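You operate a simulated robot arm through the tools that you are given. There is no shell and no other tool.

The job below is to be done with a simulated robot arm. You get a single attempt, and the scene is never put back.

JOB
Unpeg the black jumper, brush its lint off and comb the brush clean.
Fine: both pegs go back in the peg stand first; leave the brush in its stand.

It is judged by the outcome, as a careful person would: the job done as asked, and still so three seconds after it is handed in. It fails if anything else is knocked over, pushed out of place, dropped, spilled or broken.

ROBOT AND FRAMES
A 7-joint arm with a two-finger parallel gripper, fixed in place. Base frame: the origin is at the foot of the arm, x ahead of it, y to its left, z up; the work surface is at about z = 900. Readings come in mm, rad, newtons and seconds.
Its first joint turns from -2.897 to 2.897 rad. Payload 1.57 kg.
Tool frame: the origin (TCP) lies between the finger pads and is the grasp point; the fingertips stand 30 mm ahead of it; z points along the fingers, y is the line along which they close. Largest opening 110 mm; finger width 24, thickness 12; the body of the gripper, 48 by 112 mm, starts 78 mm behind the TCP.
Orientation is told as [roll, pitch, yaw] about the base's x, y, z axes, in that order, counted from this pose: with the fingers straight down and closing along the base's y, the tool's x points along the base's -x, its y along +y and its z along -z.

CONTROLS
- The arm moves only by the tool send_rows. Its argument "steps" is a list of rows, each a list of 7 numbers: the turn, a rotation vector about the tool's x, y, z in units of 90 degrees (1.0 is 90 degrees), then the shift along the tool's x, y, z in units of 250 mm (1.0 is 250 mm), then the finger opening in mm, from 0 to 110. In form: [[wx, wy, wz, x, y, z, gripper], ...]. A call has 1 to 20 rows; each row is the pose to reach, as a shift and turn from the pose commanded when the call began, along the tool's axes at that moment. A call with a number of a shift or a turn outside -1 to 1 is refused whole. A row lasts 0.2 s, in which the tool goes at most 50 mm and 0.15 rad; a call with a longer step from one row to the next is refused whole, and so is a gripper value outside its range. Where a pose cannot be reached the arm comes as near as it can. A force on the tool above 40 N (or 10 N above the force at the start of the call, whichever is more), or a blocked arm, ends the call early, and 0.2 s more pass. Each finger travels about 108 mm/s and halts on what it meets, pressing with about 23 N; the grip force reading is that of the motor and also rises with nothing between the fingers. The clock runs only during rows and for 0.2 s after the last one: add rows that repeat a pose to give the fingers time. It gives the time, the measured TCP pose, the force on the tool (base axes), the opening and the grip force at its end, in the units of the frame above (readings bear some noise), with the torque about the TCP (base axes, N m) and any sound that the robot's microphone picked up.
- Cameras (640 x 400 px; columns grow to the right, rows downward): "scene" is fixed at [50, -650.8, 1685.8]; the picture's right is [0.76, -0.65, 0.00], its down [-0.46, -0.54, -0.70] and it looks along [0.46, 0.54, -0.71] (base axes); focal length 325 px, centre (320, 200). "wrist" rides on the gripper at [70, 16, -141] in the tool frame; the picture's right is [-0.23, 0.97, 0.00], its down [-0.86, -0.20, -0.48] and it looks along [-0.47, -0.11, 0.88] (tool axes); focal length 222 px, centre (320, 200). There is no depth. A picture from a camera that has moved, and an enlarged one, comes with that camera's place and axes in the base frame and with its lens.
- get_image(camera): a new picture of that camera. It takes no simulated time.
- raise_lower(by): slides the trunk up (or, below 0, down) by that many mm; the arm rides with it, the base frame stays. It gives what a move gives, with no picture.
- zoom(camera, box): a new picture of the part [left, top, right, bottom] of that camera's present view, enlarged. It takes no simulated time.
- close_job(): hands the job in; it is judged then, once.

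Nothing tells you positions but the pictures and the camera data. Unless the task says otherwise, let go and move clear before handing in.

The tools are called as name(argument=value, ...) on one line, values as JSON. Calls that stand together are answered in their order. send_rows: Moves the arm, as the interface text tells. Its arguments: {"type":"object","properties":{"steps":{"type":"array"}},"required":["steps"]} The other tools are called the same way: raise_lower (by) slides the trunk up or down; get_image (camera) takes a picture; zoom (camera, box) takes an enlarged picture of a part of a camera's view; close_job () hands the job in.

At the start:

```text
t: 0.0
position: [601.1, -347.8, 1285.8]
orientation: [-0.001, 0.001, 0.0]
wrist_force: [-0.5, -0.3, -0.1]
torque: [-0.01, 0.0, -0.01]
finger_gap: 110.0
grip_force: 0.1
trunk travel left (down, up): [-475.0, 135.0]
```

scene: 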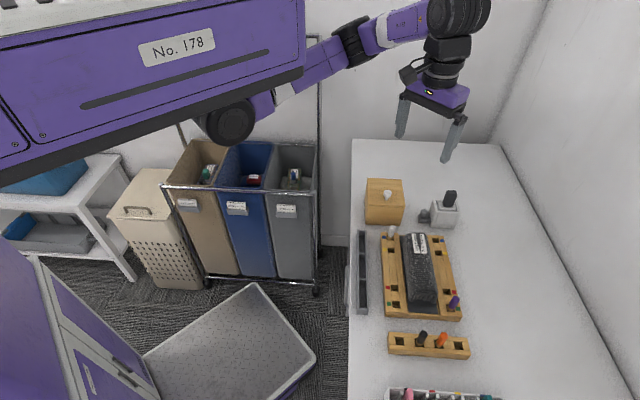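
wrist: 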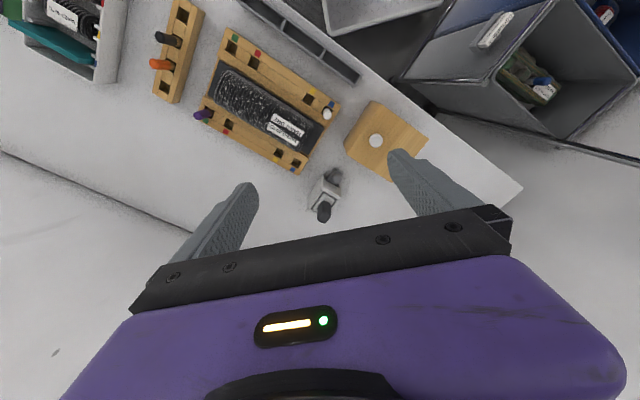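

I see a wooden board with the black jumper on it, with pegs at its corners, a peg stand with dark and orange pegs, a brush in a stand and a wooden box. I'll take closer pictures before moving.

zoom(camera="scene", box=[340, 160, 500, 260])

zoom(camera="scene", box=[340, 220, 500, 320])

zoom(camera="scene", box=[340, 300, 500, 400])

zoom(camera="wrist", box=[180, 20, 340, 120])

zoom(camera="wrist", box=[280, 80, 440, 230])

zoom(camera="wrist", box=[0, 0, 220, 130])

```text
4.00 times, centred on (420, 210) of scene
camera zoom: at [50.0, -650.8, 1685.8], right [0.76, -0.65, 0.0], down [-0.46, -0.54, -0.7], along [0.46, 0.54, -0.71], focal length 1301 px, centre (-80, 160)
```

zoom: 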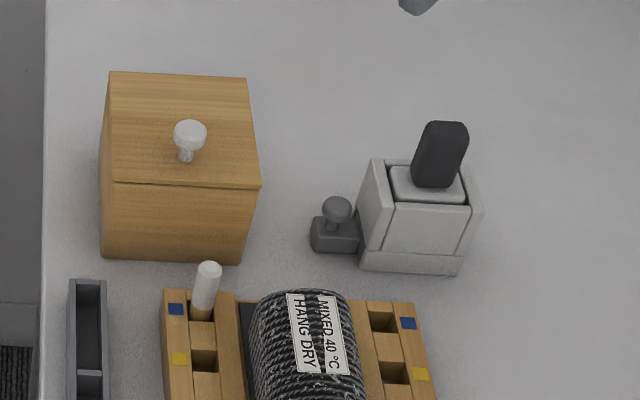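

```text
4.00 times, centred on (420, 270) of scene
camera zoom: at [50.0, -650.8, 1685.8], right [0.76, -0.65, 0.0], down [-0.46, -0.54, -0.7], along [0.46, 0.54, -0.71], focal length 1301 px, centre (-80, -80)
```

zoom: 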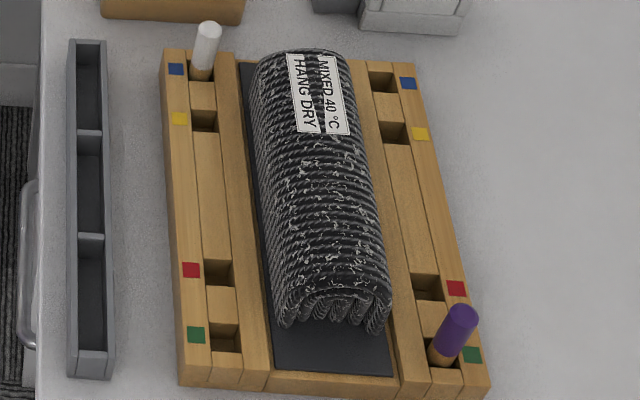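

```text
4.00 times, centred on (420, 350) of scene
camera zoom: at [50.0, -650.8, 1685.8], right [0.76, -0.65, 0.0], down [-0.46, -0.54, -0.7], along [0.46, 0.54, -0.71], focal length 1301 px, centre (-80, -400)
```

zoom: 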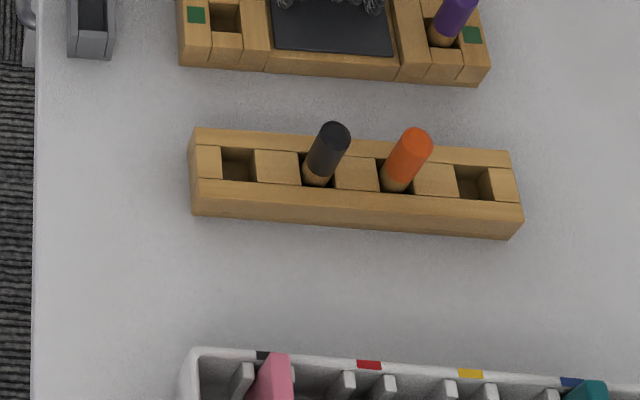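

```text
4.00 times, centred on (260, 70) of wrist
camera zoom: at [530.6, -331.4, 1424.7], right [0.23, 0.97, 0.0], down [0.86, -0.2, 0.48], along [0.47, -0.11, -0.88], focal length 888 px, centre (560, 720)
```

zoom: 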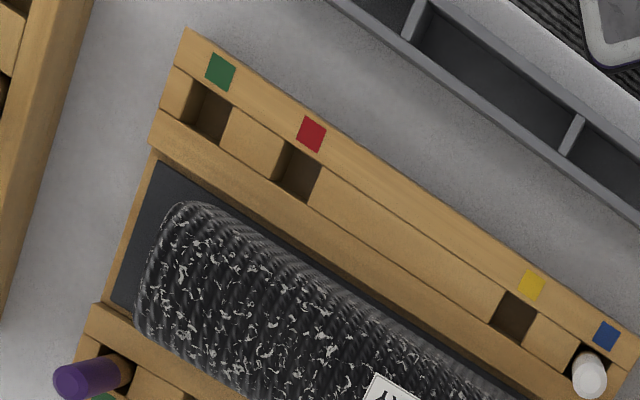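

```text
2.67 times, centred on (360, 155) of wrist
camera zoom: at [530.6, -331.4, 1424.7], right [0.23, 0.97, 0.0], down [0.86, -0.2, 0.48], along [0.47, -0.11, -0.88], focal length 592 px, centre (213, 320)
```

zoom: 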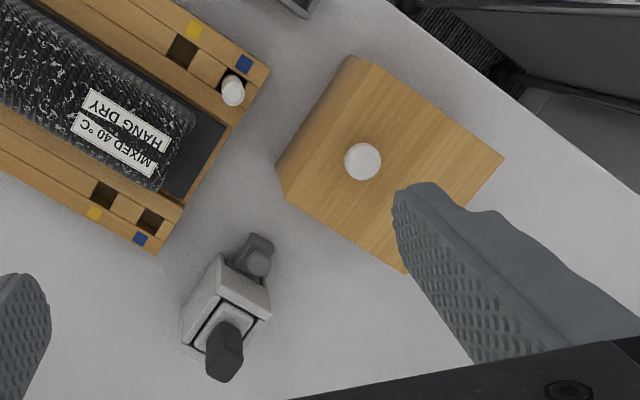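

```text
2.91 times, centred on (110, 65) of wrist
camera zoom: at [530.6, -331.4, 1424.7], right [0.23, 0.97, 0.0], down [0.86, -0.2, 0.48], along [0.47, -0.11, -0.88], focal length 646 px, centre (931, 593)
```

zoom: 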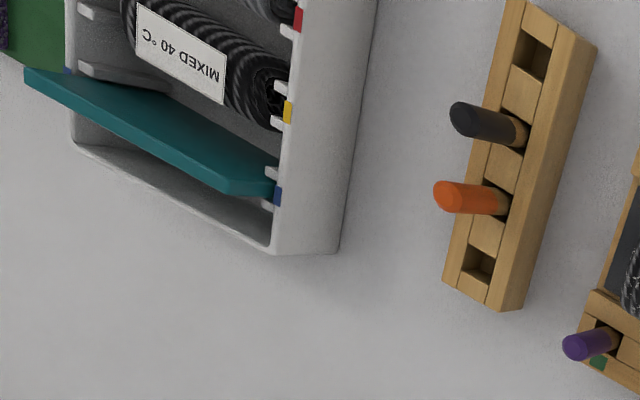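

The board with the jumper lies around (560,-464), the peg stand around (430,-590), and the brush stand with a small grey knobbed part around (812,-360). I'll bring the wrist camera closer to the brush stand to see how it works.

send_rows(steps=[[0, 0, 0, -0.08, 0.0, 0.14, 110], [0, 0, 0, -0.16, 0.01, 0.28, 110], [0, 0, 0, -0.24, 0.02, 0.42, 110], [0, 0, 0, -0.3, 0.03, 0.54, 110], [0, 0, 0, -0.3, 0.03, 0.54, 110]])

get_image(camera="wrist")

get_image(camera="scene")

```text
t: 1.2
position: [676.2, -339.5, 1146.6]
orientation: [0.0, 0.0, 0.001]
wrist_force: [-0.4, 0.3, 0.0]
torque: [-0.02, -0.02, 0.02]
finger_gap: 109.9
grip_force: 0.1
trunk travel left (down, up): [-475.0, 135.0]
```

```text
taken
camera wrist: at [605.9, -322.2, 1287.7], right [0.23, 0.97, 0.0], down [0.86, -0.2, 0.48], along [0.47, -0.11, -0.88], focal length 222 px, centre (320, 200)
```

wrist: 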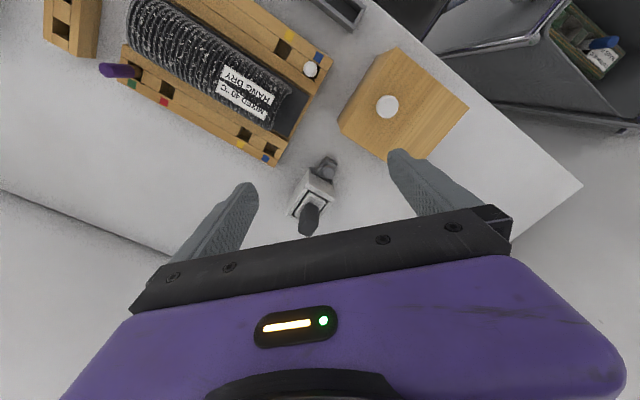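

```text
taken
```

scene: 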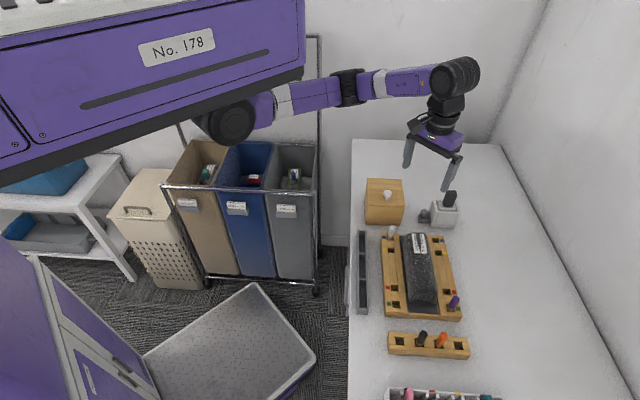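

zoom(camera="wrist", box=[270, 130, 370, 240])

zoom(camera="scene", box=[400, 170, 480, 240])

zoom(camera="wrist", box=[100, 0, 340, 170])

zoom(camera="scene", box=[380, 360, 520, 400])

```text
3.64 times, centred on (320, 185) of wrist
camera zoom: at [605.9, -322.2, 1287.7], right [0.23, 0.97, 0.0], down [0.86, -0.2, 0.48], along [0.47, -0.11, -0.88], focal length 808 px, centre (320, 254)
```

zoom: 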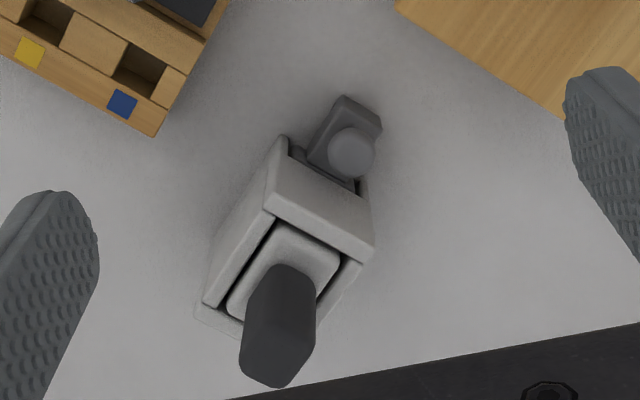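

```text
5.71 times, centred on (440, 205) of scene
camera zoom: at [50.0, -650.8, 1685.8], right [0.76, -0.65, 0.0], down [-0.46, -0.54, -0.7], along [0.46, 0.54, -0.71], focal length 1858 px, centre (-366, 171)
```

zoom: 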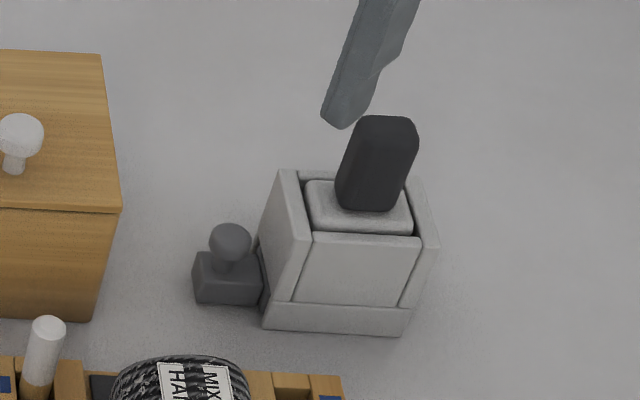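

```text
2.35 times, centred on (220, 85) of wrist
camera zoom: at [605.9, -322.2, 1287.7], right [0.23, 0.97, 0.0], down [0.86, -0.2, 0.48], along [0.47, -0.11, -0.88], focal length 523 px, centre (555, 471)
```

zoom: 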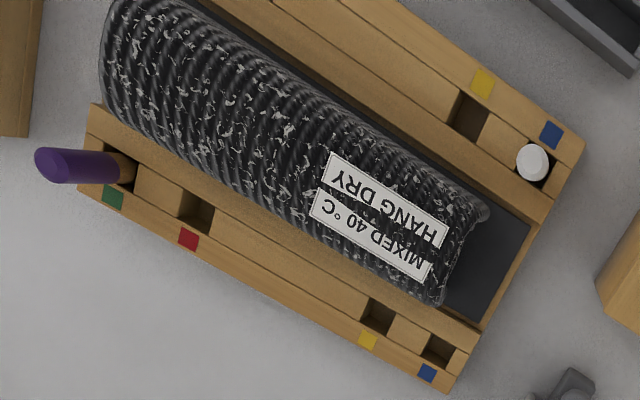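

```text
4.57 times, centred on (450, 380) of scene
camera zoom: at [50.0, -650.8, 1685.8], right [0.76, -0.65, 0.0], down [-0.46, -0.54, -0.7], along [0.46, 0.54, -0.71], focal length 1487 px, centre (-274, -623)
```

zoom: 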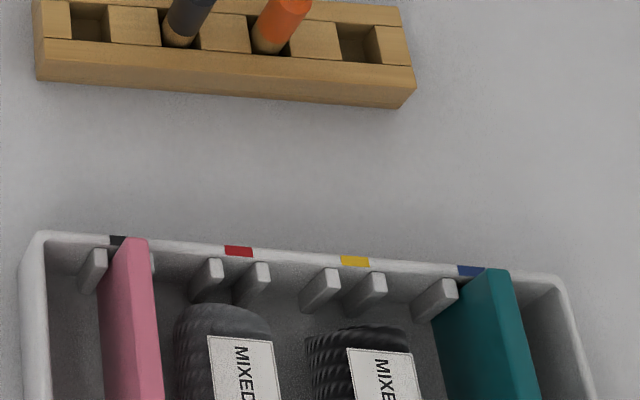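

The brush stands in a grey holder at about (795,-370) with its handle top near z 1025, and a knobbed slider sticks out at about (741,-340,945). I'll move the camera a bit closer along its line of sight.

send_rows(steps=[[0, 0, 0, -0.07, -0.02, 0.14, 110], [0, 0, 0, -0.14, -0.03, 0.27, 110], [0, 0, 0, -0.14, -0.03, 0.27, 110]])

zoom(camera="wrist", box=[240, 80, 440, 260])

```text
t: 2.0
position: [712.7, -347.5, 1081.3]
orientation: [-0.001, 0.001, -0.001]
wrist_force: [0.0, -0.3, 0.3]
torque: [-0.02, 0.0, -0.02]
finger_gap: 109.9
grip_force: 0.0
trunk travel left (down, up): [-475.0, 135.0]
```

```text
2.22 times, centred on (340, 170) of wrist
camera zoom: at [642.0, -330.9, 1219.5], right [0.23, 0.97, 0.0], down [0.86, -0.2, 0.48], along [0.47, -0.11, -0.88], focal length 494 px, centre (276, 267)
```

zoom: 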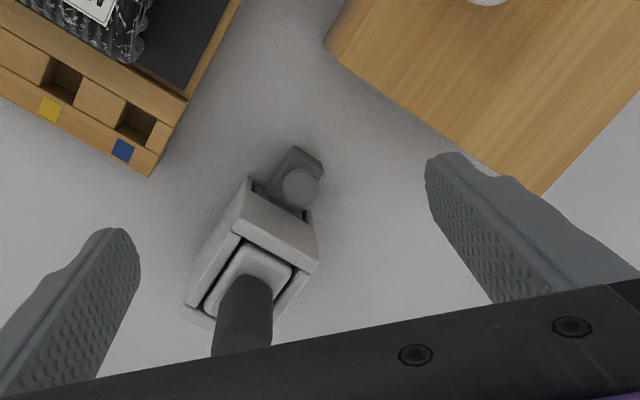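

The slider's ball knob faces toward the base. I'll back off and tilt the hand forward to look at that side of the stand from lower down.

send_rows(steps=[[0, -0.083, 0, 0.083, 0.01, 0.04, 110], [0, -0.166, 0, 0.166, 0.025, 0.08, 110], [0, -0.25, 0, 0.25, 0.04, 0.12, 110], [0, -0.333, 0, 0.332, 0.05, 0.164, 110], [0, -0.333, 0, 0.332, 0.05, 0.164, 110]])

get_image(camera="wrist")

zoom(camera="wrist", box=[240, 80, 400, 200])

```text
t: 3.2
position: [627.8, -333.1, 1039.7]
orientation: [-0.002, -0.523, 0.0]
wrist_force: [-1.1, -0.2, 0.5]
torque: [0.03, 0.05, 0.0]
finger_gap: 109.9
grip_force: 0.0
trunk travel left (down, up): [-475.0, 135.0]
```

```text
taken
camera wrist: at [496.9, -317.5, 1126.6], right [0.2, 0.97, 0.11], down [0.5, -0.2, 0.84], along [0.84, -0.11, -0.53], focal length 222 px, centre (320, 200)
```

wrist: 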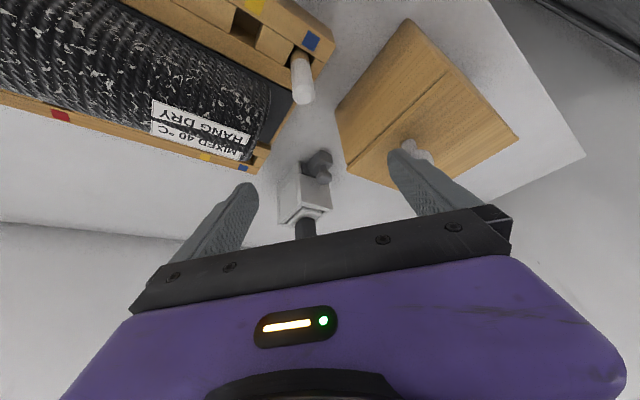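

```text
3.33 times, centred on (320, 140) of wrist
camera zoom: at [496.9, -317.5, 1126.6], right [0.2, 0.97, 0.11], down [0.5, -0.2, 0.84], along [0.84, -0.11, -0.53], focal length 740 px, centre (320, 400)
```

zoom: 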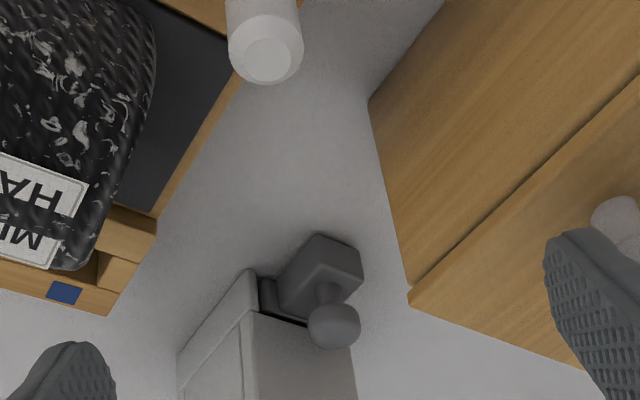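

The brush stand, its slider and the lidded box are clear now, and the board looks turned 45° with the peg stand lying square to it. I'll level the hand, rise, and turn to -45° over the white peg for a close look.

send_rows(steps=[[0, 0.083, 0, -0.01, 0, -0.087, 110], [0, 0.166, 0, -0.02, 0, -0.174, 110], [0, 0.25, 0, -0.03, 0, -0.26, 110], [0, 0.333, 0, -0.039, 0, -0.347, 110], [0, 0.333, 0, -0.039, 0, -0.347, 110]])

send_rows(steps=[[0, 0, 0.083, 0, 0, 0, 110], [0, 0, 0.166, 0, 0, 0, 110], [0, 0, 0.25, 0, 0, 0, 110], [0, 0, 0.333, 0, 0, 0, 110], [0, 0, 0.416, 0, 0, 0, 110], [0, 0, 0.5, 0, 0, 0, 110], [0, 0, 0.5, 0, 0, 0, 110]])

get_image(camera="wrist")

```text
t: 4.4
position: [591.1, -333.3, 1120.2]
orientation: [0.0, 0.002, 0.002]
wrist_force: [-0.8, -0.1, -0.5]
torque: [-0.02, 0.0, 0.0]
finger_gap: 110.1
grip_force: 0.0
trunk travel left (down, up): [-475.0, 135.0]
```

```text
t: 6.0
position: [592.1, -334.3, 1120.8]
orientation: [0.0, -0.001, -0.787]
wrist_force: [0.1, 0.2, 0.8]
torque: [0.0, 0.02, -0.02]
finger_gap: 110.1
grip_force: 0.0
trunk travel left (down, up): [-475.0, 135.0]
```

```text
taken
camera wrist: at [554.7, -273.4, 1261.8], right [0.85, 0.53, 0.0], down [0.46, -0.75, 0.48], along [0.25, -0.41, -0.88], focal length 222 px, centre (320, 200)
```

wrist: 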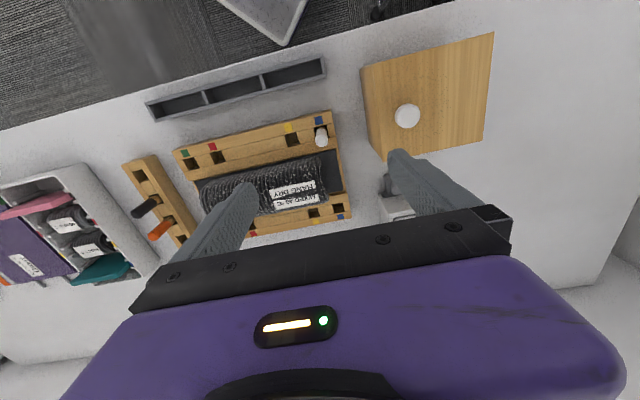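

I can see the board, pegs, peg stand and trough from this side. I'll zoom on the white peg and the peg stand to measure them.

zoom(camera="wrist", box=[260, 100, 360, 160])

zoom(camera="wrist", box=[110, 140, 210, 250])

zoom(camera="wrist", box=[340, 140, 440, 230])

```text
6.40 times, centred on (310, 130) of wrist
camera zoom: at [554.7, -273.4, 1261.8], right [0.85, 0.53, 0.0], down [0.46, -0.75, 0.48], along [0.25, -0.41, -0.88], focal length 1422 px, centre (384, 648)
```

zoom: 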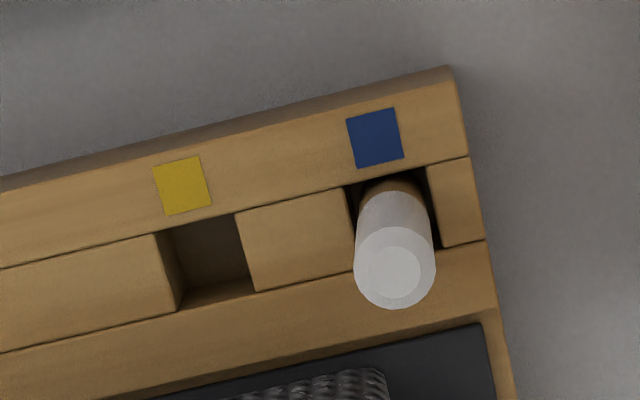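

```text
3.64 times, centred on (160, 195) of wrist
camera zoom: at [554.7, -273.4, 1261.8], right [0.85, 0.53, 0.0], down [0.46, -0.75, 0.48], along [0.25, -0.41, -0.88], focal length 808 px, centre (902, 218)
```

zoom: 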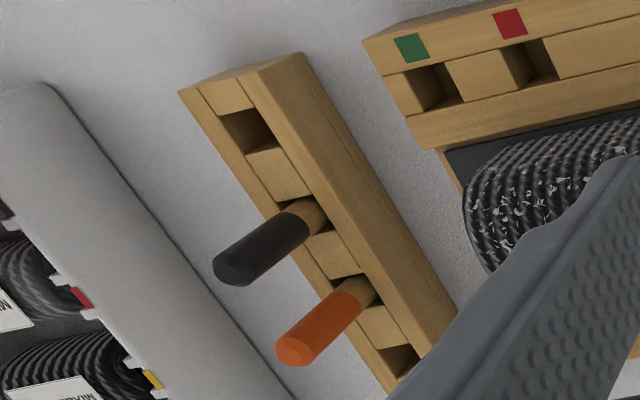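

```text
4.44 times, centred on (390, 185) of wrist
camera zoom: at [554.7, -273.4, 1261.8], right [0.85, 0.53, 0.0], down [0.46, -0.75, 0.48], along [0.25, -0.41, -0.88], focal length 987 px, centre (9, 267)
```

zoom: 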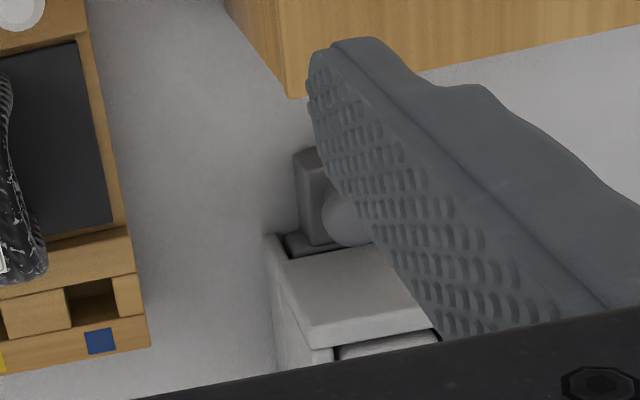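

The white peg is about 16 mm wide, its centre near (593,-331), top at z≈978, and the board top is near z 930. I'll descend around it with a part-open gripper and pause just above gripping height.

send_rows(steps=[[0, 0, 0, 0.0068, 0.0119, 0.0, 60], [0, 0, 0, 0.0068, 0.0119, 0.18, 60], [0, 0, 0, 0.0068, 0.0119, 0.36, 60], [0, 0, 0, 0.0068, 0.0119, 0.45, 60], [0, 0, 0, 0.0068, 0.0119, 0.543, 60], [0, 0, 0, 0.0068, 0.0119, 0.543, 60]])

zoom(camera="wrist", box=[220, 100, 420, 225])

zoom(camera="scene", box=[340, 190, 460, 265])

```text
t: 7.4
position: [592.7, -331.2, 985.1]
orientation: [0.001, 0.0, -0.786]
wrist_force: [0.5, -0.8, -0.7]
torque: [0.02, 0.02, 0.04]
finger_gap: 59.8
grip_force: 0.0
trunk travel left (down, up): [-475.0, 135.0]
```

```text
3.20 times, centred on (320, 162) of wrist
camera zoom: at [554.2, -270.7, 1125.5], right [0.85, 0.53, 0.0], down [0.46, -0.75, 0.48], along [0.25, -0.41, -0.88], focal length 711 px, centre (320, 320)
```

zoom: 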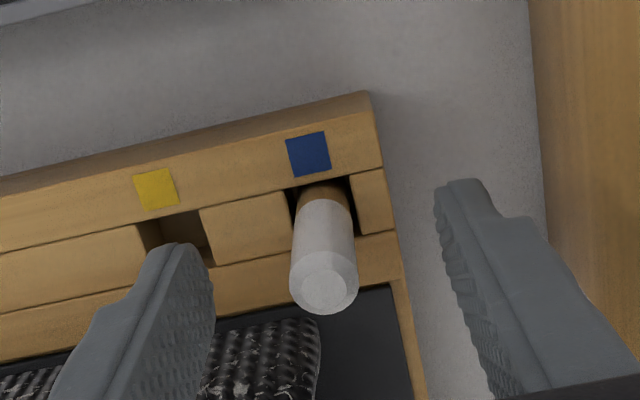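

```text
5.33 times, centred on (400, 228) of scene
camera zoom: at [50.0, -650.8, 1685.8], right [0.76, -0.65, 0.0], down [-0.46, -0.54, -0.7], along [0.46, 0.54, -0.71], focal length 1734 px, centre (-107, 53)
```

zoom: 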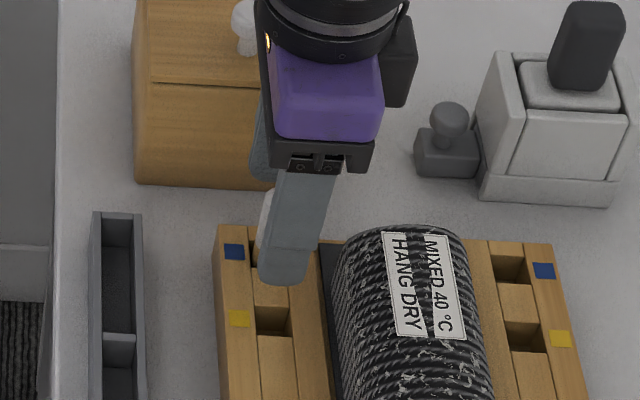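

The peg is centred between the fingers. I'll go down 17 mm, close on it, and hold.

send_rows(steps=[[0, 0, 0, 0, 0, 0.04, 60], [0, 0, 0, 0, 0, 0.07, 60], [0, 0, 0, 0, 0, 0.07, 30], [0, 0, 0, 0, 0, 0.07, 10], [0, 0, 0, 0, 0, 0.07, 10], [0, 0, 0, 0, 0, 0.07, 10]])

```text
t: 8.8
position: [593.5, -332.4, 967.2]
orientation: [0.0, -0.002, -0.784]
wrist_force: [0.5, -0.5, -0.4]
torque: [-0.02, 0.03, -0.03]
finger_gap: 13.5
grip_force: 22.9
trunk travel left (down, up): [-475.0, 135.0]
```

The fingers hold the peg (13.5 mm gap). I'll lift straight up.

send_rows(steps=[[0, 0, 0, 0, 0, -0.04, 10], [0, 0, 0, 0, 0, -0.1, 10], [0, 0, 0, 0, 0, -0.2, 10], [0, 0, 0, 0, 0, -0.34, 10], [0, 0, 0, 0, 0, -0.5, 10], [0, 0, 0, 0, 0, -0.5, 10]])

zoom(camera="wrist", box=[220, 100, 420, 225])

get_image(camera="scene")

```text
t: 10.2
position: [594.2, -334.7, 1094.0]
orientation: [0.0, -0.001, -0.785]
wrist_force: [-0.4, 0.5, -0.1]
torque: [-0.03, -0.02, 0.01]
finger_gap: 13.3
grip_force: 23.0
trunk travel left (down, up): [-475.0, 135.0]
```

```text
3.20 times, centred on (320, 162) of wrist
camera zoom: at [555.5, -273.2, 1233.7], right [0.85, 0.53, 0.0], down [0.46, -0.75, 0.48], along [0.25, -0.41, -0.88], focal length 711 px, centre (320, 320)
```

zoom: 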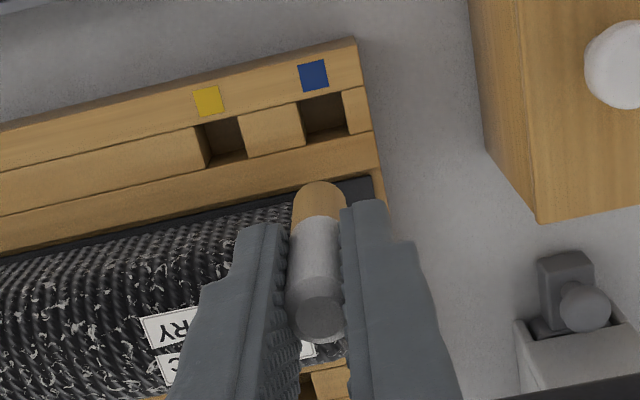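

```text
taken
```

scene: 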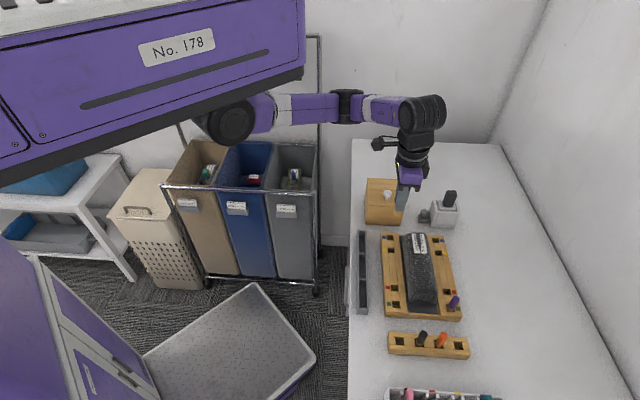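

The white peg is out and upright in the grip. The peg stand's free end holes are near (380,-545) and (473,-637), so I'll carry the peg straight along the board toward the nearer one.

send_rows(steps=[[0, 0, 0, 0, -0.16, 0, 10], [0, 0, 0, 0, -0.32, 0, 10], [0, 0, 0, 0, -0.48, 0, 10], [0, 0, 0, 0, -0.64, 0, 10], [0, 0, 0, 0, -0.8, 0, 10], [0, 0, 0, 0, -0.96, 0, 10], [0, 0, 0, 0, -0.96, 0, 10]])

get_image(camera="wrist")

zoom(camera="wrist", box=[100, 100, 340, 250])

```text
t: 11.8
position: [421.2, -503.4, 1092.7]
orientation: [0.001, 0.001, -0.785]
wrist_force: [0.0, 0.0, 0.3]
torque: [-0.02, -0.02, 0.02]
finger_gap: 14.1
grip_force: 23.3
trunk travel left (down, up): [-475.0, 135.0]
```

```text
taken
camera wrist: at [383.7, -443.0, 1232.1], right [0.85, 0.53, 0.0], down [0.46, -0.75, 0.48], along [0.25, -0.41, -0.88], focal length 222 px, centre (320, 200)
```

wrist: 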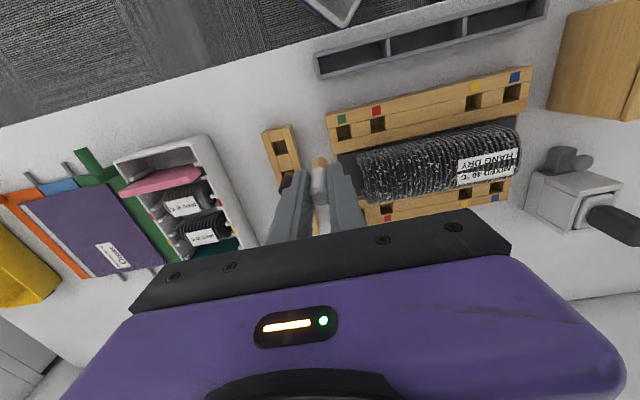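

```text
2.67 times, centred on (220, 175) of wrist
camera zoom: at [383.7, -443.0, 1232.1], right [0.85, 0.53, 0.0], down [0.46, -0.75, 0.48], along [0.25, -0.41, -0.88], focal length 592 px, centre (587, 267)
```

zoom: 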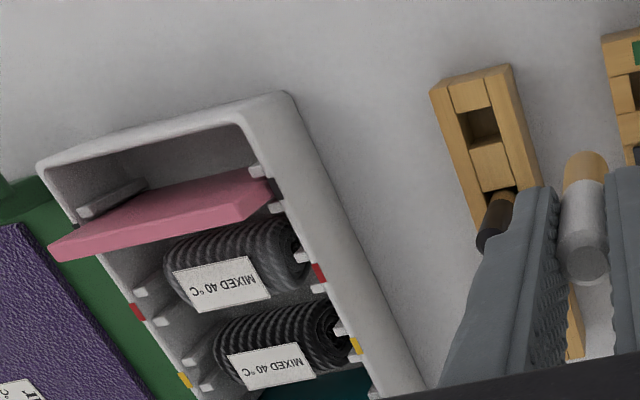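

The near hole is visible. I'll zoom on it to fix its centre.

zoom(camera="wrist", box=[250, 115, 330, 175])

```text
6.67 times, centred on (290, 145) of wrist
camera zoom: at [383.7, -443.0, 1232.1], right [0.85, 0.53, 0.0], down [0.46, -0.75, 0.48], along [0.25, -0.41, -0.88], focal length 1481 px, centre (520, 567)
```

zoom: 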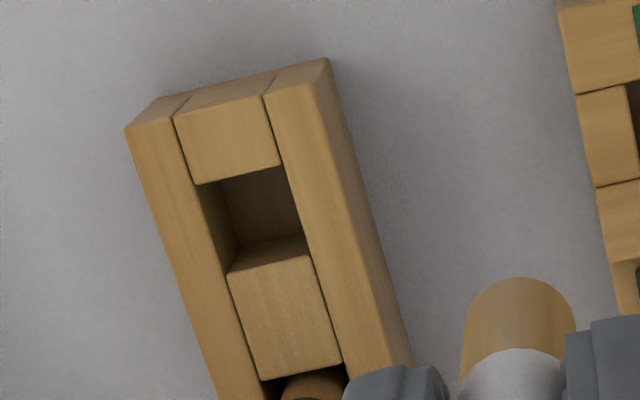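

The hole is about 18 mm wide with its centre near (380.5,-543.5). I'll move the peg over it and come down to a short height above for a visual check.

send_rows(steps=[[0, 0, 0, 0, -0.12, 0, 10], [0, 0, 0, 0, -0.228, 0, 10], [0, 0, 0, 0, -0.228, 0.16, 10], [0, 0, 0, 0, -0.228, 0.32, 10], [0, 0, 0, 0, -0.228, 0.32, 10]])

zoom(camera="wrist", box=[260, 110, 380, 200])

zoom(camera="scene", box=[360, 300, 440, 360])

```text
t: 13.0
position: [384.5, -542.0, 1010.9]
orientation: [0.0, -0.001, -0.785]
wrist_force: [-0.1, -0.7, 0.8]
torque: [0.0, -0.01, 0.0]
finger_gap: 14.0
grip_force: 23.1
trunk travel left (down, up): [-475.0, 135.0]
```

```text
4.44 times, centred on (320, 155) of wrist
camera zoom: at [346.5, -480.4, 1150.7], right [0.85, 0.53, 0.0], down [0.46, -0.75, 0.48], along [0.25, -0.41, -0.88], focal length 987 px, centre (320, 400)
```

zoom: 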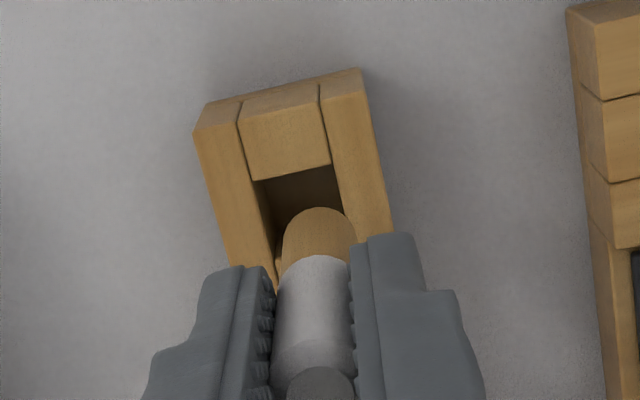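

```text
6.67 times, centred on (400, 330) of scene
camera zoom: at [50.0, -650.8, 1685.8], right [0.76, -0.65, 0.0], down [-0.46, -0.54, -0.7], along [0.46, 0.54, -0.71], focal length 2168 px, centre (-213, -667)
```

zoom: 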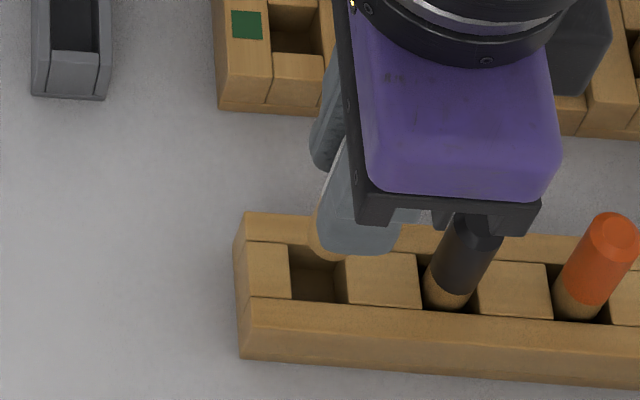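

The peg is a few mm off in the stand's cross direction. I'll shift it by about 4 mm and lower until its end should be just entering the hole.

send_rows(steps=[[0, 0, 0, 0.0024, -0.0172, 0, 10], [0, 0, 0, 0.0024, -0.0172, 0.06, 10], [0, 0, 0, 0.0024, -0.0172, 0.08, 10], [0, 0, 0, 0.0024, -0.0172, 0.08, 10]])

zoom(camera="wrist", box=[260, 110, 380, 200])

zoom(camera="scene", box=[360, 300, 440, 360])

```text
t: 14.0
position: [380.7, -545.5, 994.1]
orientation: [-0.002, -0.001, -0.785]
wrist_force: [0.1, 2.3, 13.3]
torque: [0.04, 0.08, -0.06]
finger_gap: 13.9
grip_force: 22.9
trunk travel left (down, up): [-475.0, 135.0]
```

```text
4.44 times, centred on (320, 155) of wrist
camera zoom: at [342.1, -484.2, 1133.2], right [0.85, 0.53, 0.0], down [0.46, -0.74, 0.48], along [0.25, -0.41, -0.88], focal length 987 px, centre (320, 400)
```

zoom: 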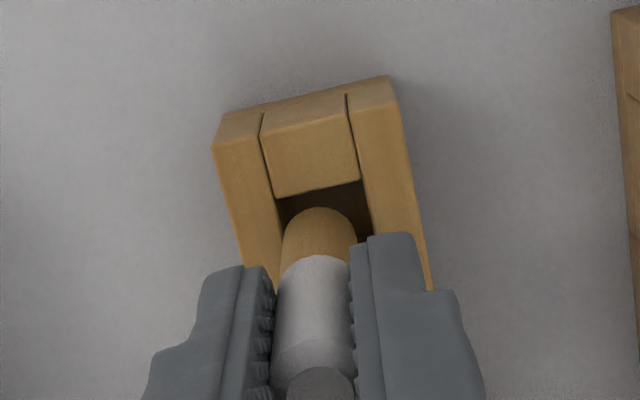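

```text
6.67 times, centred on (400, 330) of scene
camera zoom: at [50.0, -650.8, 1685.8], right [0.76, -0.65, 0.0], down [-0.46, -0.54, -0.7], along [0.46, 0.54, -0.71], focal length 2168 px, centre (-213, -667)
```

zoom: 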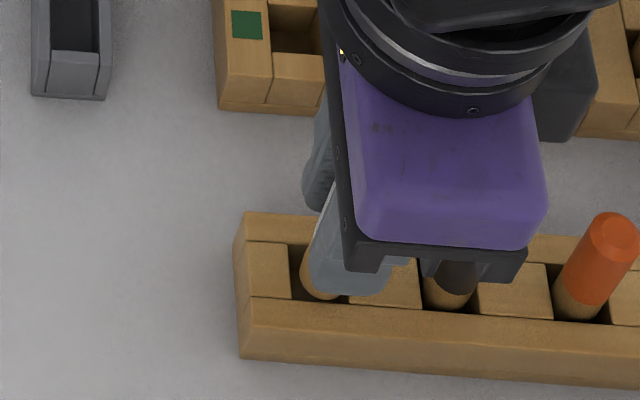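

The peg end touched the rim (13 N); the picture shows it about 2.5 mm too far along the stand and 1.5 mm sideways. I'll lift slightly, correct and lower again.

send_rows(steps=[[0, 0, 0, 0, 0, -0.03, 10], [0, 0, 0, 0.01, 0.006, -0.03, 10], [0, 0, 0, 0.01, 0.006, -0.03, 10], [0, 0, 0, 0.01, 0.006, 0.0, 10], [0, 0, 0, 0.01, 0.006, 0.03, 10], [0, 0, 0, 0.01, 0.006, 0.03, 10]])

zoom(camera="wrist", box=[260, 110, 380, 200])

```text
t: 15.4
position: [380.0, -542.9, 984.1]
orientation: [0.0, 0.0, -0.786]
wrist_force: [3.1, -2.9, 1.4]
torque: [-0.23, -0.16, 0.02]
finger_gap: 14.4
grip_force: 22.8
trunk travel left (down, up): [-475.0, 135.0]
```

```text
4.44 times, centred on (320, 155) of wrist
camera zoom: at [342.0, -480.6, 1125.2], right [0.85, 0.53, 0.0], down [0.46, -0.74, 0.48], along [0.25, -0.41, -0.88], focal length 987 px, centre (320, 400)
```

zoom: 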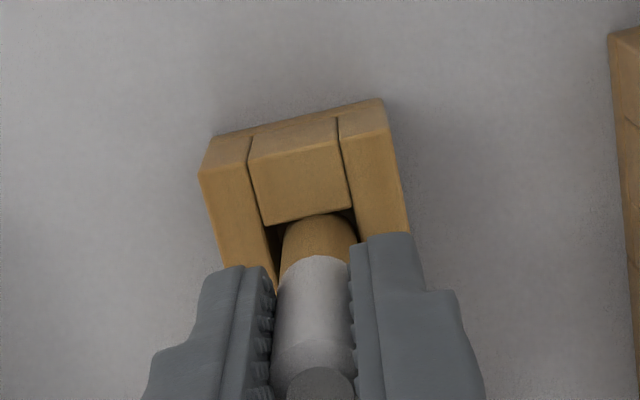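

The peg end is now inside the hole, with a slight side load. I'll ease it back 1 mm, lower to just above seating height, and release.

send_rows(steps=[[0, 0, 0, -0.005, 0.0, 0.02, 10], [0, 0, 0, -0.005, 0.0, 0.04, 10], [0, 0, 0, -0.005, 0.0, 0.056, 10], [0, 0, 0, -0.005, 0.0, 0.056, 10]])

```text
t: 16.4
position: [379.6, -542.6, 972.4]
orientation: [0.0, 0.002, -0.786]
wrist_force: [-1.2, 0.6, 5.0]
torque: [0.04, 0.04, 0.03]
finger_gap: 14.3
grip_force: 23.1
trunk travel left (down, up): [-475.0, 135.0]
```

It seems seated (small upward force). I'll open and rise straight up.

send_rows(steps=[[0, 0, 0, 0, 0, 0, 25], [0, 0, 0, 0, 0, 0, 44], [0, 0, 0, 0, 0, 0, 44], [0, 0, 0, 0, 0, -0.12, 44], [0, 0, 0, 0, 0, -0.3, 44], [0, 0, 0, 0, 0, -0.48, 44], [0, 0, 0, 0, 0, -0.48, 60]])

get_image(camera="wrist")

zoom(camera="scene", box=[360, 280, 480, 370])

```text
t: 18.0
position: [379.4, -543.3, 1090.3]
orientation: [-0.001, 0.0, -0.786]
wrist_force: [0.0, 0.7, -0.8]
torque: [0.01, 0.02, 0.02]
finger_gap: 59.9
grip_force: 0.1
trunk travel left (down, up): [-475.0, 135.0]
```

```text
taken
camera wrist: at [340.3, -482.5, 1231.0], right [0.85, 0.53, 0.0], down [0.46, -0.75, 0.48], along [0.25, -0.41, -0.88], focal length 222 px, centre (320, 200)
```

wrist: 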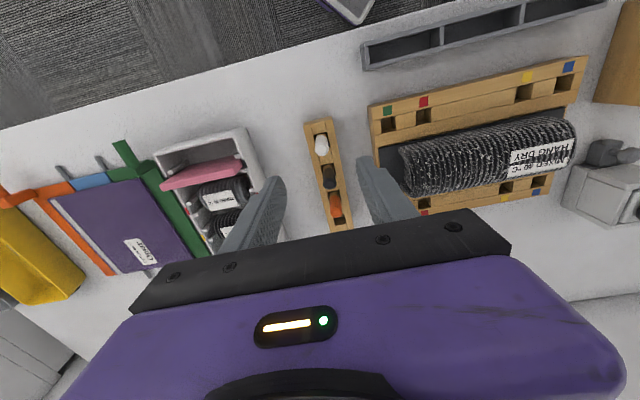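

```text
4.44 times, centred on (420, 325) of scene
camera zoom: at [50.0, -650.8, 1685.8], right [0.76, -0.65, 0.0], down [-0.46, -0.54, -0.7], along [0.46, 0.54, -0.71], focal length 1445 px, centre (-124, -356)
```

zoom: 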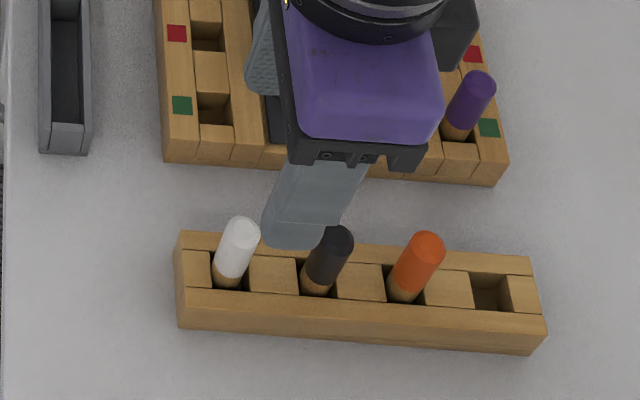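

The white peg is home in the stand. Next is the purple peg, near (538,-572); I'll move above it.

send_rows(steps=[[0, 0, 0, -0.13, 0.09, 0, 60], [0, 0, 0, -0.26, 0.18, 0, 60], [0, 0, 0, -0.39, 0.27, 0, 60], [0, 0, 0, -0.527, 0.37, 0, 60], [0, 0, 0, -0.527, 0.37, 0, 60]])

get_image(camera="wrist")

zoom(camera="wrist", box=[260, 120, 380, 210])

```text
t: 19.2
position: [540.3, -571.6, 1092.1]
orientation: [0.001, 0.001, -0.785]
wrist_force: [0.5, -1.0, 0.4]
torque: [-0.02, 0.01, 0.01]
finger_gap: 59.8
grip_force: 0.0
trunk travel left (down, up): [-475.0, 135.0]
```

```text
taken
camera wrist: at [501.9, -510.2, 1231.6], right [0.85, 0.53, 0.0], down [0.46, -0.75, 0.48], along [0.25, -0.41, -0.88], focal length 222 px, centre (320, 200)
```

wrist: 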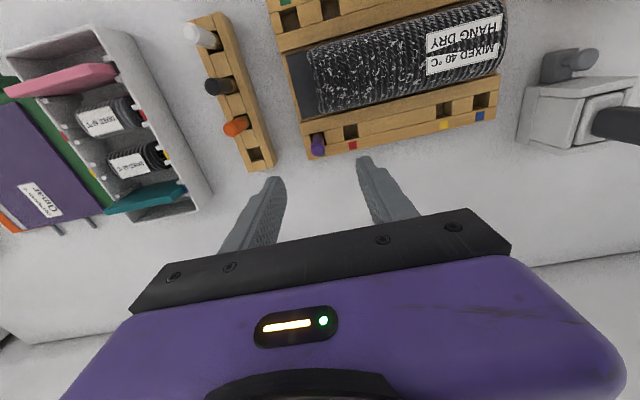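

```text
4.44 times, centred on (320, 165) of wrist
camera zoom: at [501.9, -510.2, 1231.6], right [0.85, 0.53, 0.0], down [0.46, -0.75, 0.48], along [0.25, -0.41, -0.88], focal length 987 px, centre (320, 356)
```

zoom: 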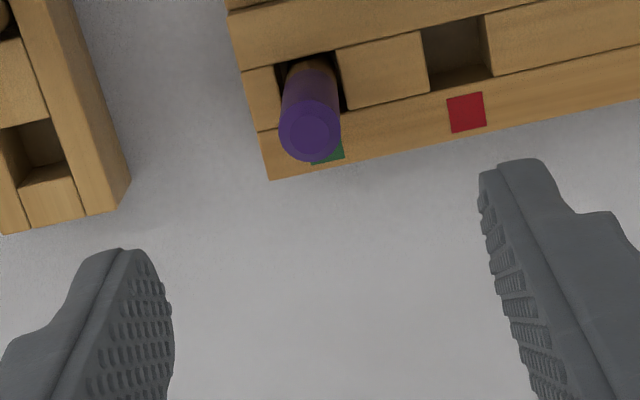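

The purple peg's centre is near (536.7,-571.7). I'll align, descend around it and grip.

send_rows(steps=[[0, 0, 0, 0.012, -0.0104, 0, 60], [0, 0, 0, 0.012, -0.0104, 0.16, 60], [0, 0, 0, 0.012, -0.0104, 0.32, 60], [0, 0, 0, 0.012, -0.0104, 0.44, 60], [0, 0, 0, 0.012, -0.0104, 0.44, 60]])

zoom(camera="wrist", box=[220, 100, 420, 225])

```text
t: 20.4
position: [534.1, -568.7, 983.6]
orientation: [0.0, 0.0, -0.786]
wrist_force: [0.4, 0.6, -0.2]
torque: [-0.01, 0.04, -0.02]
finger_gap: 60.1
grip_force: 0.1
trunk travel left (down, up): [-475.0, 135.0]
```

```text
3.20 times, centred on (320, 162) of wrist
camera zoom: at [496.6, -508.1, 1123.7], right [0.85, 0.53, 0.0], down [0.46, -0.75, 0.48], along [0.25, -0.41, -0.88], focal length 711 px, centre (320, 320)
```

zoom: 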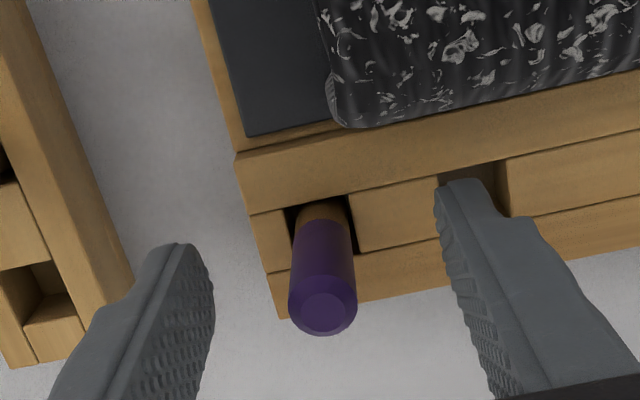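

The peg is about 3 mm off along the finger width; I'll correct that, descend the last 16 mm and close.

send_rows(steps=[[0, 0, 0, -0.011, 0, 0, 60], [0, 0, 0, -0.011, 0, 0.03, 60], [0, 0, 0, -0.011, 0, 0.064, 60], [0, 0, 0, -0.011, 0, 0.064, 40], [0, 0, 0, -0.011, 0, 0.064, 10], [0, 0, 0, -0.011, 0, 0.064, 10], [0, 0, 0, -0.011, 0, 0.064, 10]])

send_rows(steps=[[0, 0, 0, 0, 0, -0.04, 10], [0, 0, 0, 0, 0, -0.1, 10], [0, 0, 0, 0, 0, -0.2, 10], [0, 0, 0, 0, 0, -0.34, 10], [0, 0, 0, 0, 0, -0.44, 10], [0, 0, 0, 0, 0, -0.44, 10]])

zoom(camera="wrist", box=[220, 100, 420, 225])

```text
t: 22.0
position: [536.7, -572.1, 966.5]
orientation: [0.0, 0.001, -0.785]
wrist_force: [-0.2, 1.1, 1.3]
torque: [0.07, -0.06, -0.03]
finger_gap: 13.6
grip_force: 22.7
trunk travel left (down, up): [-475.0, 135.0]
```

```text
t: 23.4
position: [535.6, -570.9, 1074.5]
orientation: [0.0, -0.001, -0.786]
wrist_force: [0.0, 0.1, -0.2]
torque: [0.01, 0.04, 0.01]
finger_gap: 13.2
grip_force: 23.6
trunk travel left (down, up): [-475.0, 135.0]
```

```text
3.20 times, centred on (320, 162) of wrist
camera zoom: at [498.5, -510.2, 1215.2], right [0.85, 0.53, 0.0], down [0.46, -0.75, 0.48], along [0.25, -0.41, -0.88], focal length 711 px, centre (320, 320)
```

zoom: 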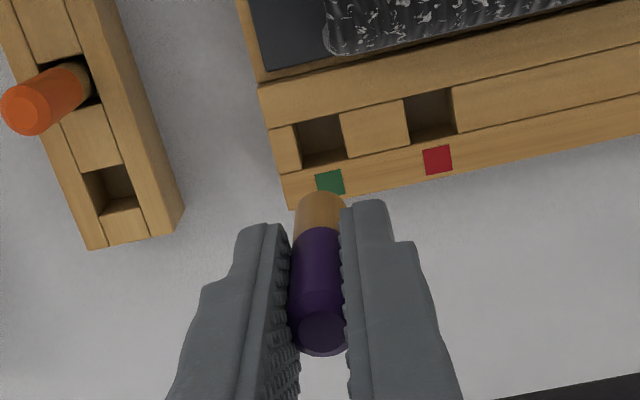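

The purple peg is held. The remaining free hole is near (474.5,-632.6); I'll carry the peg over it and lower to a check height.

send_rows(steps=[[0, 0, 0, 0.002, -0.12, 0, 10], [0, 0, 0, 0.004, -0.24, 0, 10], [0, 0, 0, 0.004, -0.348, 0, 10], [0, 0, 0, 0.004, -0.348, 0.14, 10], [0, 0, 0, 0.004, -0.348, 0.26, 10], [0, 0, 0, 0.004, -0.348, 0.26, 10]])

zoom(camera="wrist", box=[260, 110, 380, 200])

zoom(camera="scene", box=[420, 300, 500, 360])

```text
t: 24.8
position: [474.2, -632.1, 1009.4]
orientation: [-0.001, -0.002, -0.785]
wrist_force: [-0.4, -0.5, -0.1]
torque: [-0.03, 0.0, -0.01]
finger_gap: 14.4
grip_force: 23.1
trunk travel left (down, up): [-475.0, 135.0]
```

```text
4.44 times, centred on (320, 155) of wrist
camera zoom: at [436.0, -571.4, 1149.2], right [0.85, 0.53, 0.0], down [0.46, -0.75, 0.48], along [0.25, -0.41, -0.88], focal length 987 px, centre (320, 400)
```

zoom: 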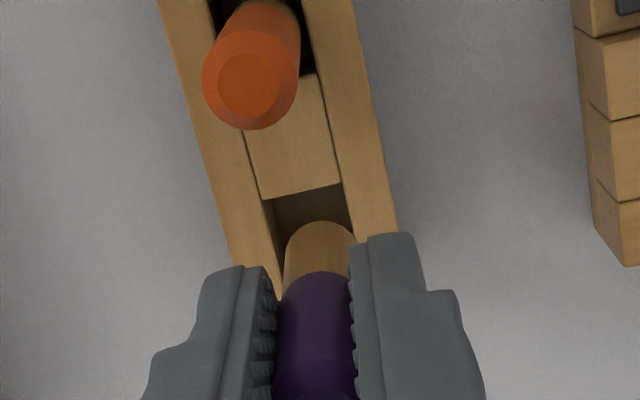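

```text
6.67 times, centred on (460, 330) of scene
camera zoom: at [50.0, -650.8, 1685.8], right [0.76, -0.65, 0.0], down [-0.46, -0.54, -0.7], along [0.46, 0.54, -0.71], focal length 2168 px, centre (-613, -667)
```

zoom: 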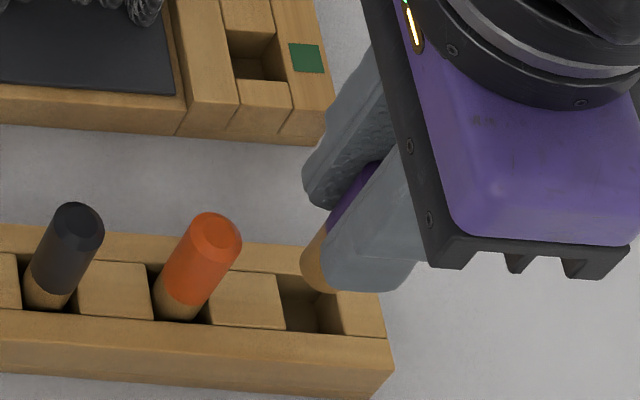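

Alignment looks right compared with the first insertion. I'll nudge 0.4 mm and lower into the hole.

send_rows(steps=[[0, 0, 0, 0, -0.002, 0.04, 10], [0, 0, 0, 0, -0.002, 0.07, 10], [0, 0, 0, 0, -0.002, 0.09, 10], [0, 0, 0, 0, -0.002, 0.09, 10]])

zoom(camera="wrist", box=[260, 110, 380, 200])

```text
t: 25.8
position: [473.8, -632.9, 990.9]
orientation: [-0.002, -0.004, -0.785]
wrist_force: [0.7, 0.2, 20.0]
torque: [0.18, -0.19, -0.03]
finger_gap: 14.2
grip_force: 23.2
trunk travel left (down, up): [-475.0, 135.0]
```

```text
4.44 times, centred on (320, 155) of wrist
camera zoom: at [436.0, -571.2, 1129.9], right [0.85, 0.53, 0.0], down [0.46, -0.74, 0.48], along [0.25, -0.41, -0.88], focal length 987 px, centre (320, 400)
```

zoom: 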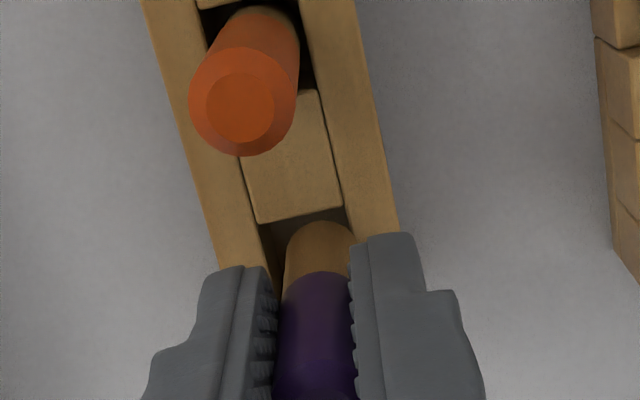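

It touched the rim again: the peg is about 2.2 mm too far to the board side. I'll lift, correct and lower again.

send_rows(steps=[[0, 0, 0, 0, 0, -0.04, 10], [0, 0, 0, -0.003, -0.009, -0.04, 10], [0, 0, 0, -0.003, -0.009, -0.04, 10], [0, 0, 0, -0.003, -0.009, 0.0, 10], [0, 0, 0, -0.003, -0.009, 0.02, 10], [0, 0, 0, -0.003, -0.009, 0.02, 10]])

zoom(camera="wrist", box=[260, 110, 380, 200])

```text
t: 27.2
position: [474.1, -635.8, 983.6]
orientation: [0.001, 0.0, -0.785]
wrist_force: [-0.1, 1.6, -0.1]
torque: [0.03, 0.01, -0.04]
finger_gap: 14.1
grip_force: 22.3
trunk travel left (down, up): [-475.0, 135.0]
```

```text
4.44 times, centred on (320, 155) of wrist
camera zoom: at [435.7, -574.5, 1123.0], right [0.85, 0.53, 0.0], down [0.46, -0.75, 0.48], along [0.25, -0.41, -0.88], focal length 987 px, centre (320, 400)
```

zoom: 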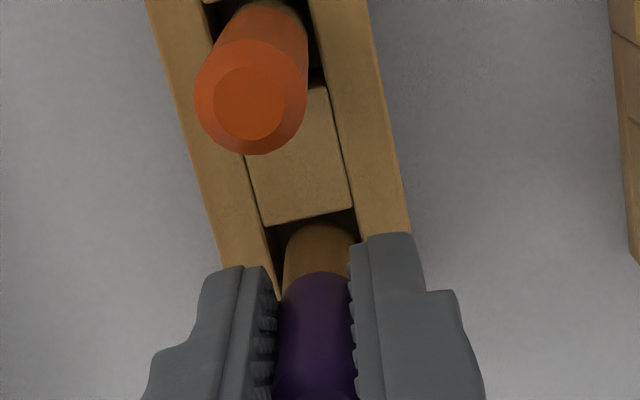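

It's in the hole with no load. I'll lower to seating height.

send_rows(steps=[[0, 0, 0, 0, 0, 0.02, 10], [0, 0, 0, 0, 0, 0.04, 10], [0, 0, 0, 0, 0, 0.054, 10], [0, 0, 0, 0, 0, 0.054, 10]])

```text
t: 28.2
position: [471.7, -635.4, 969.5]
orientation: [-0.001, 0.001, -0.786]
wrist_force: [0.0, 0.4, -0.3]
torque: [0.02, 0.02, 0.01]
finger_gap: 14.4
grip_force: 23.3
trunk travel left (down, up): [-475.0, 135.0]
```

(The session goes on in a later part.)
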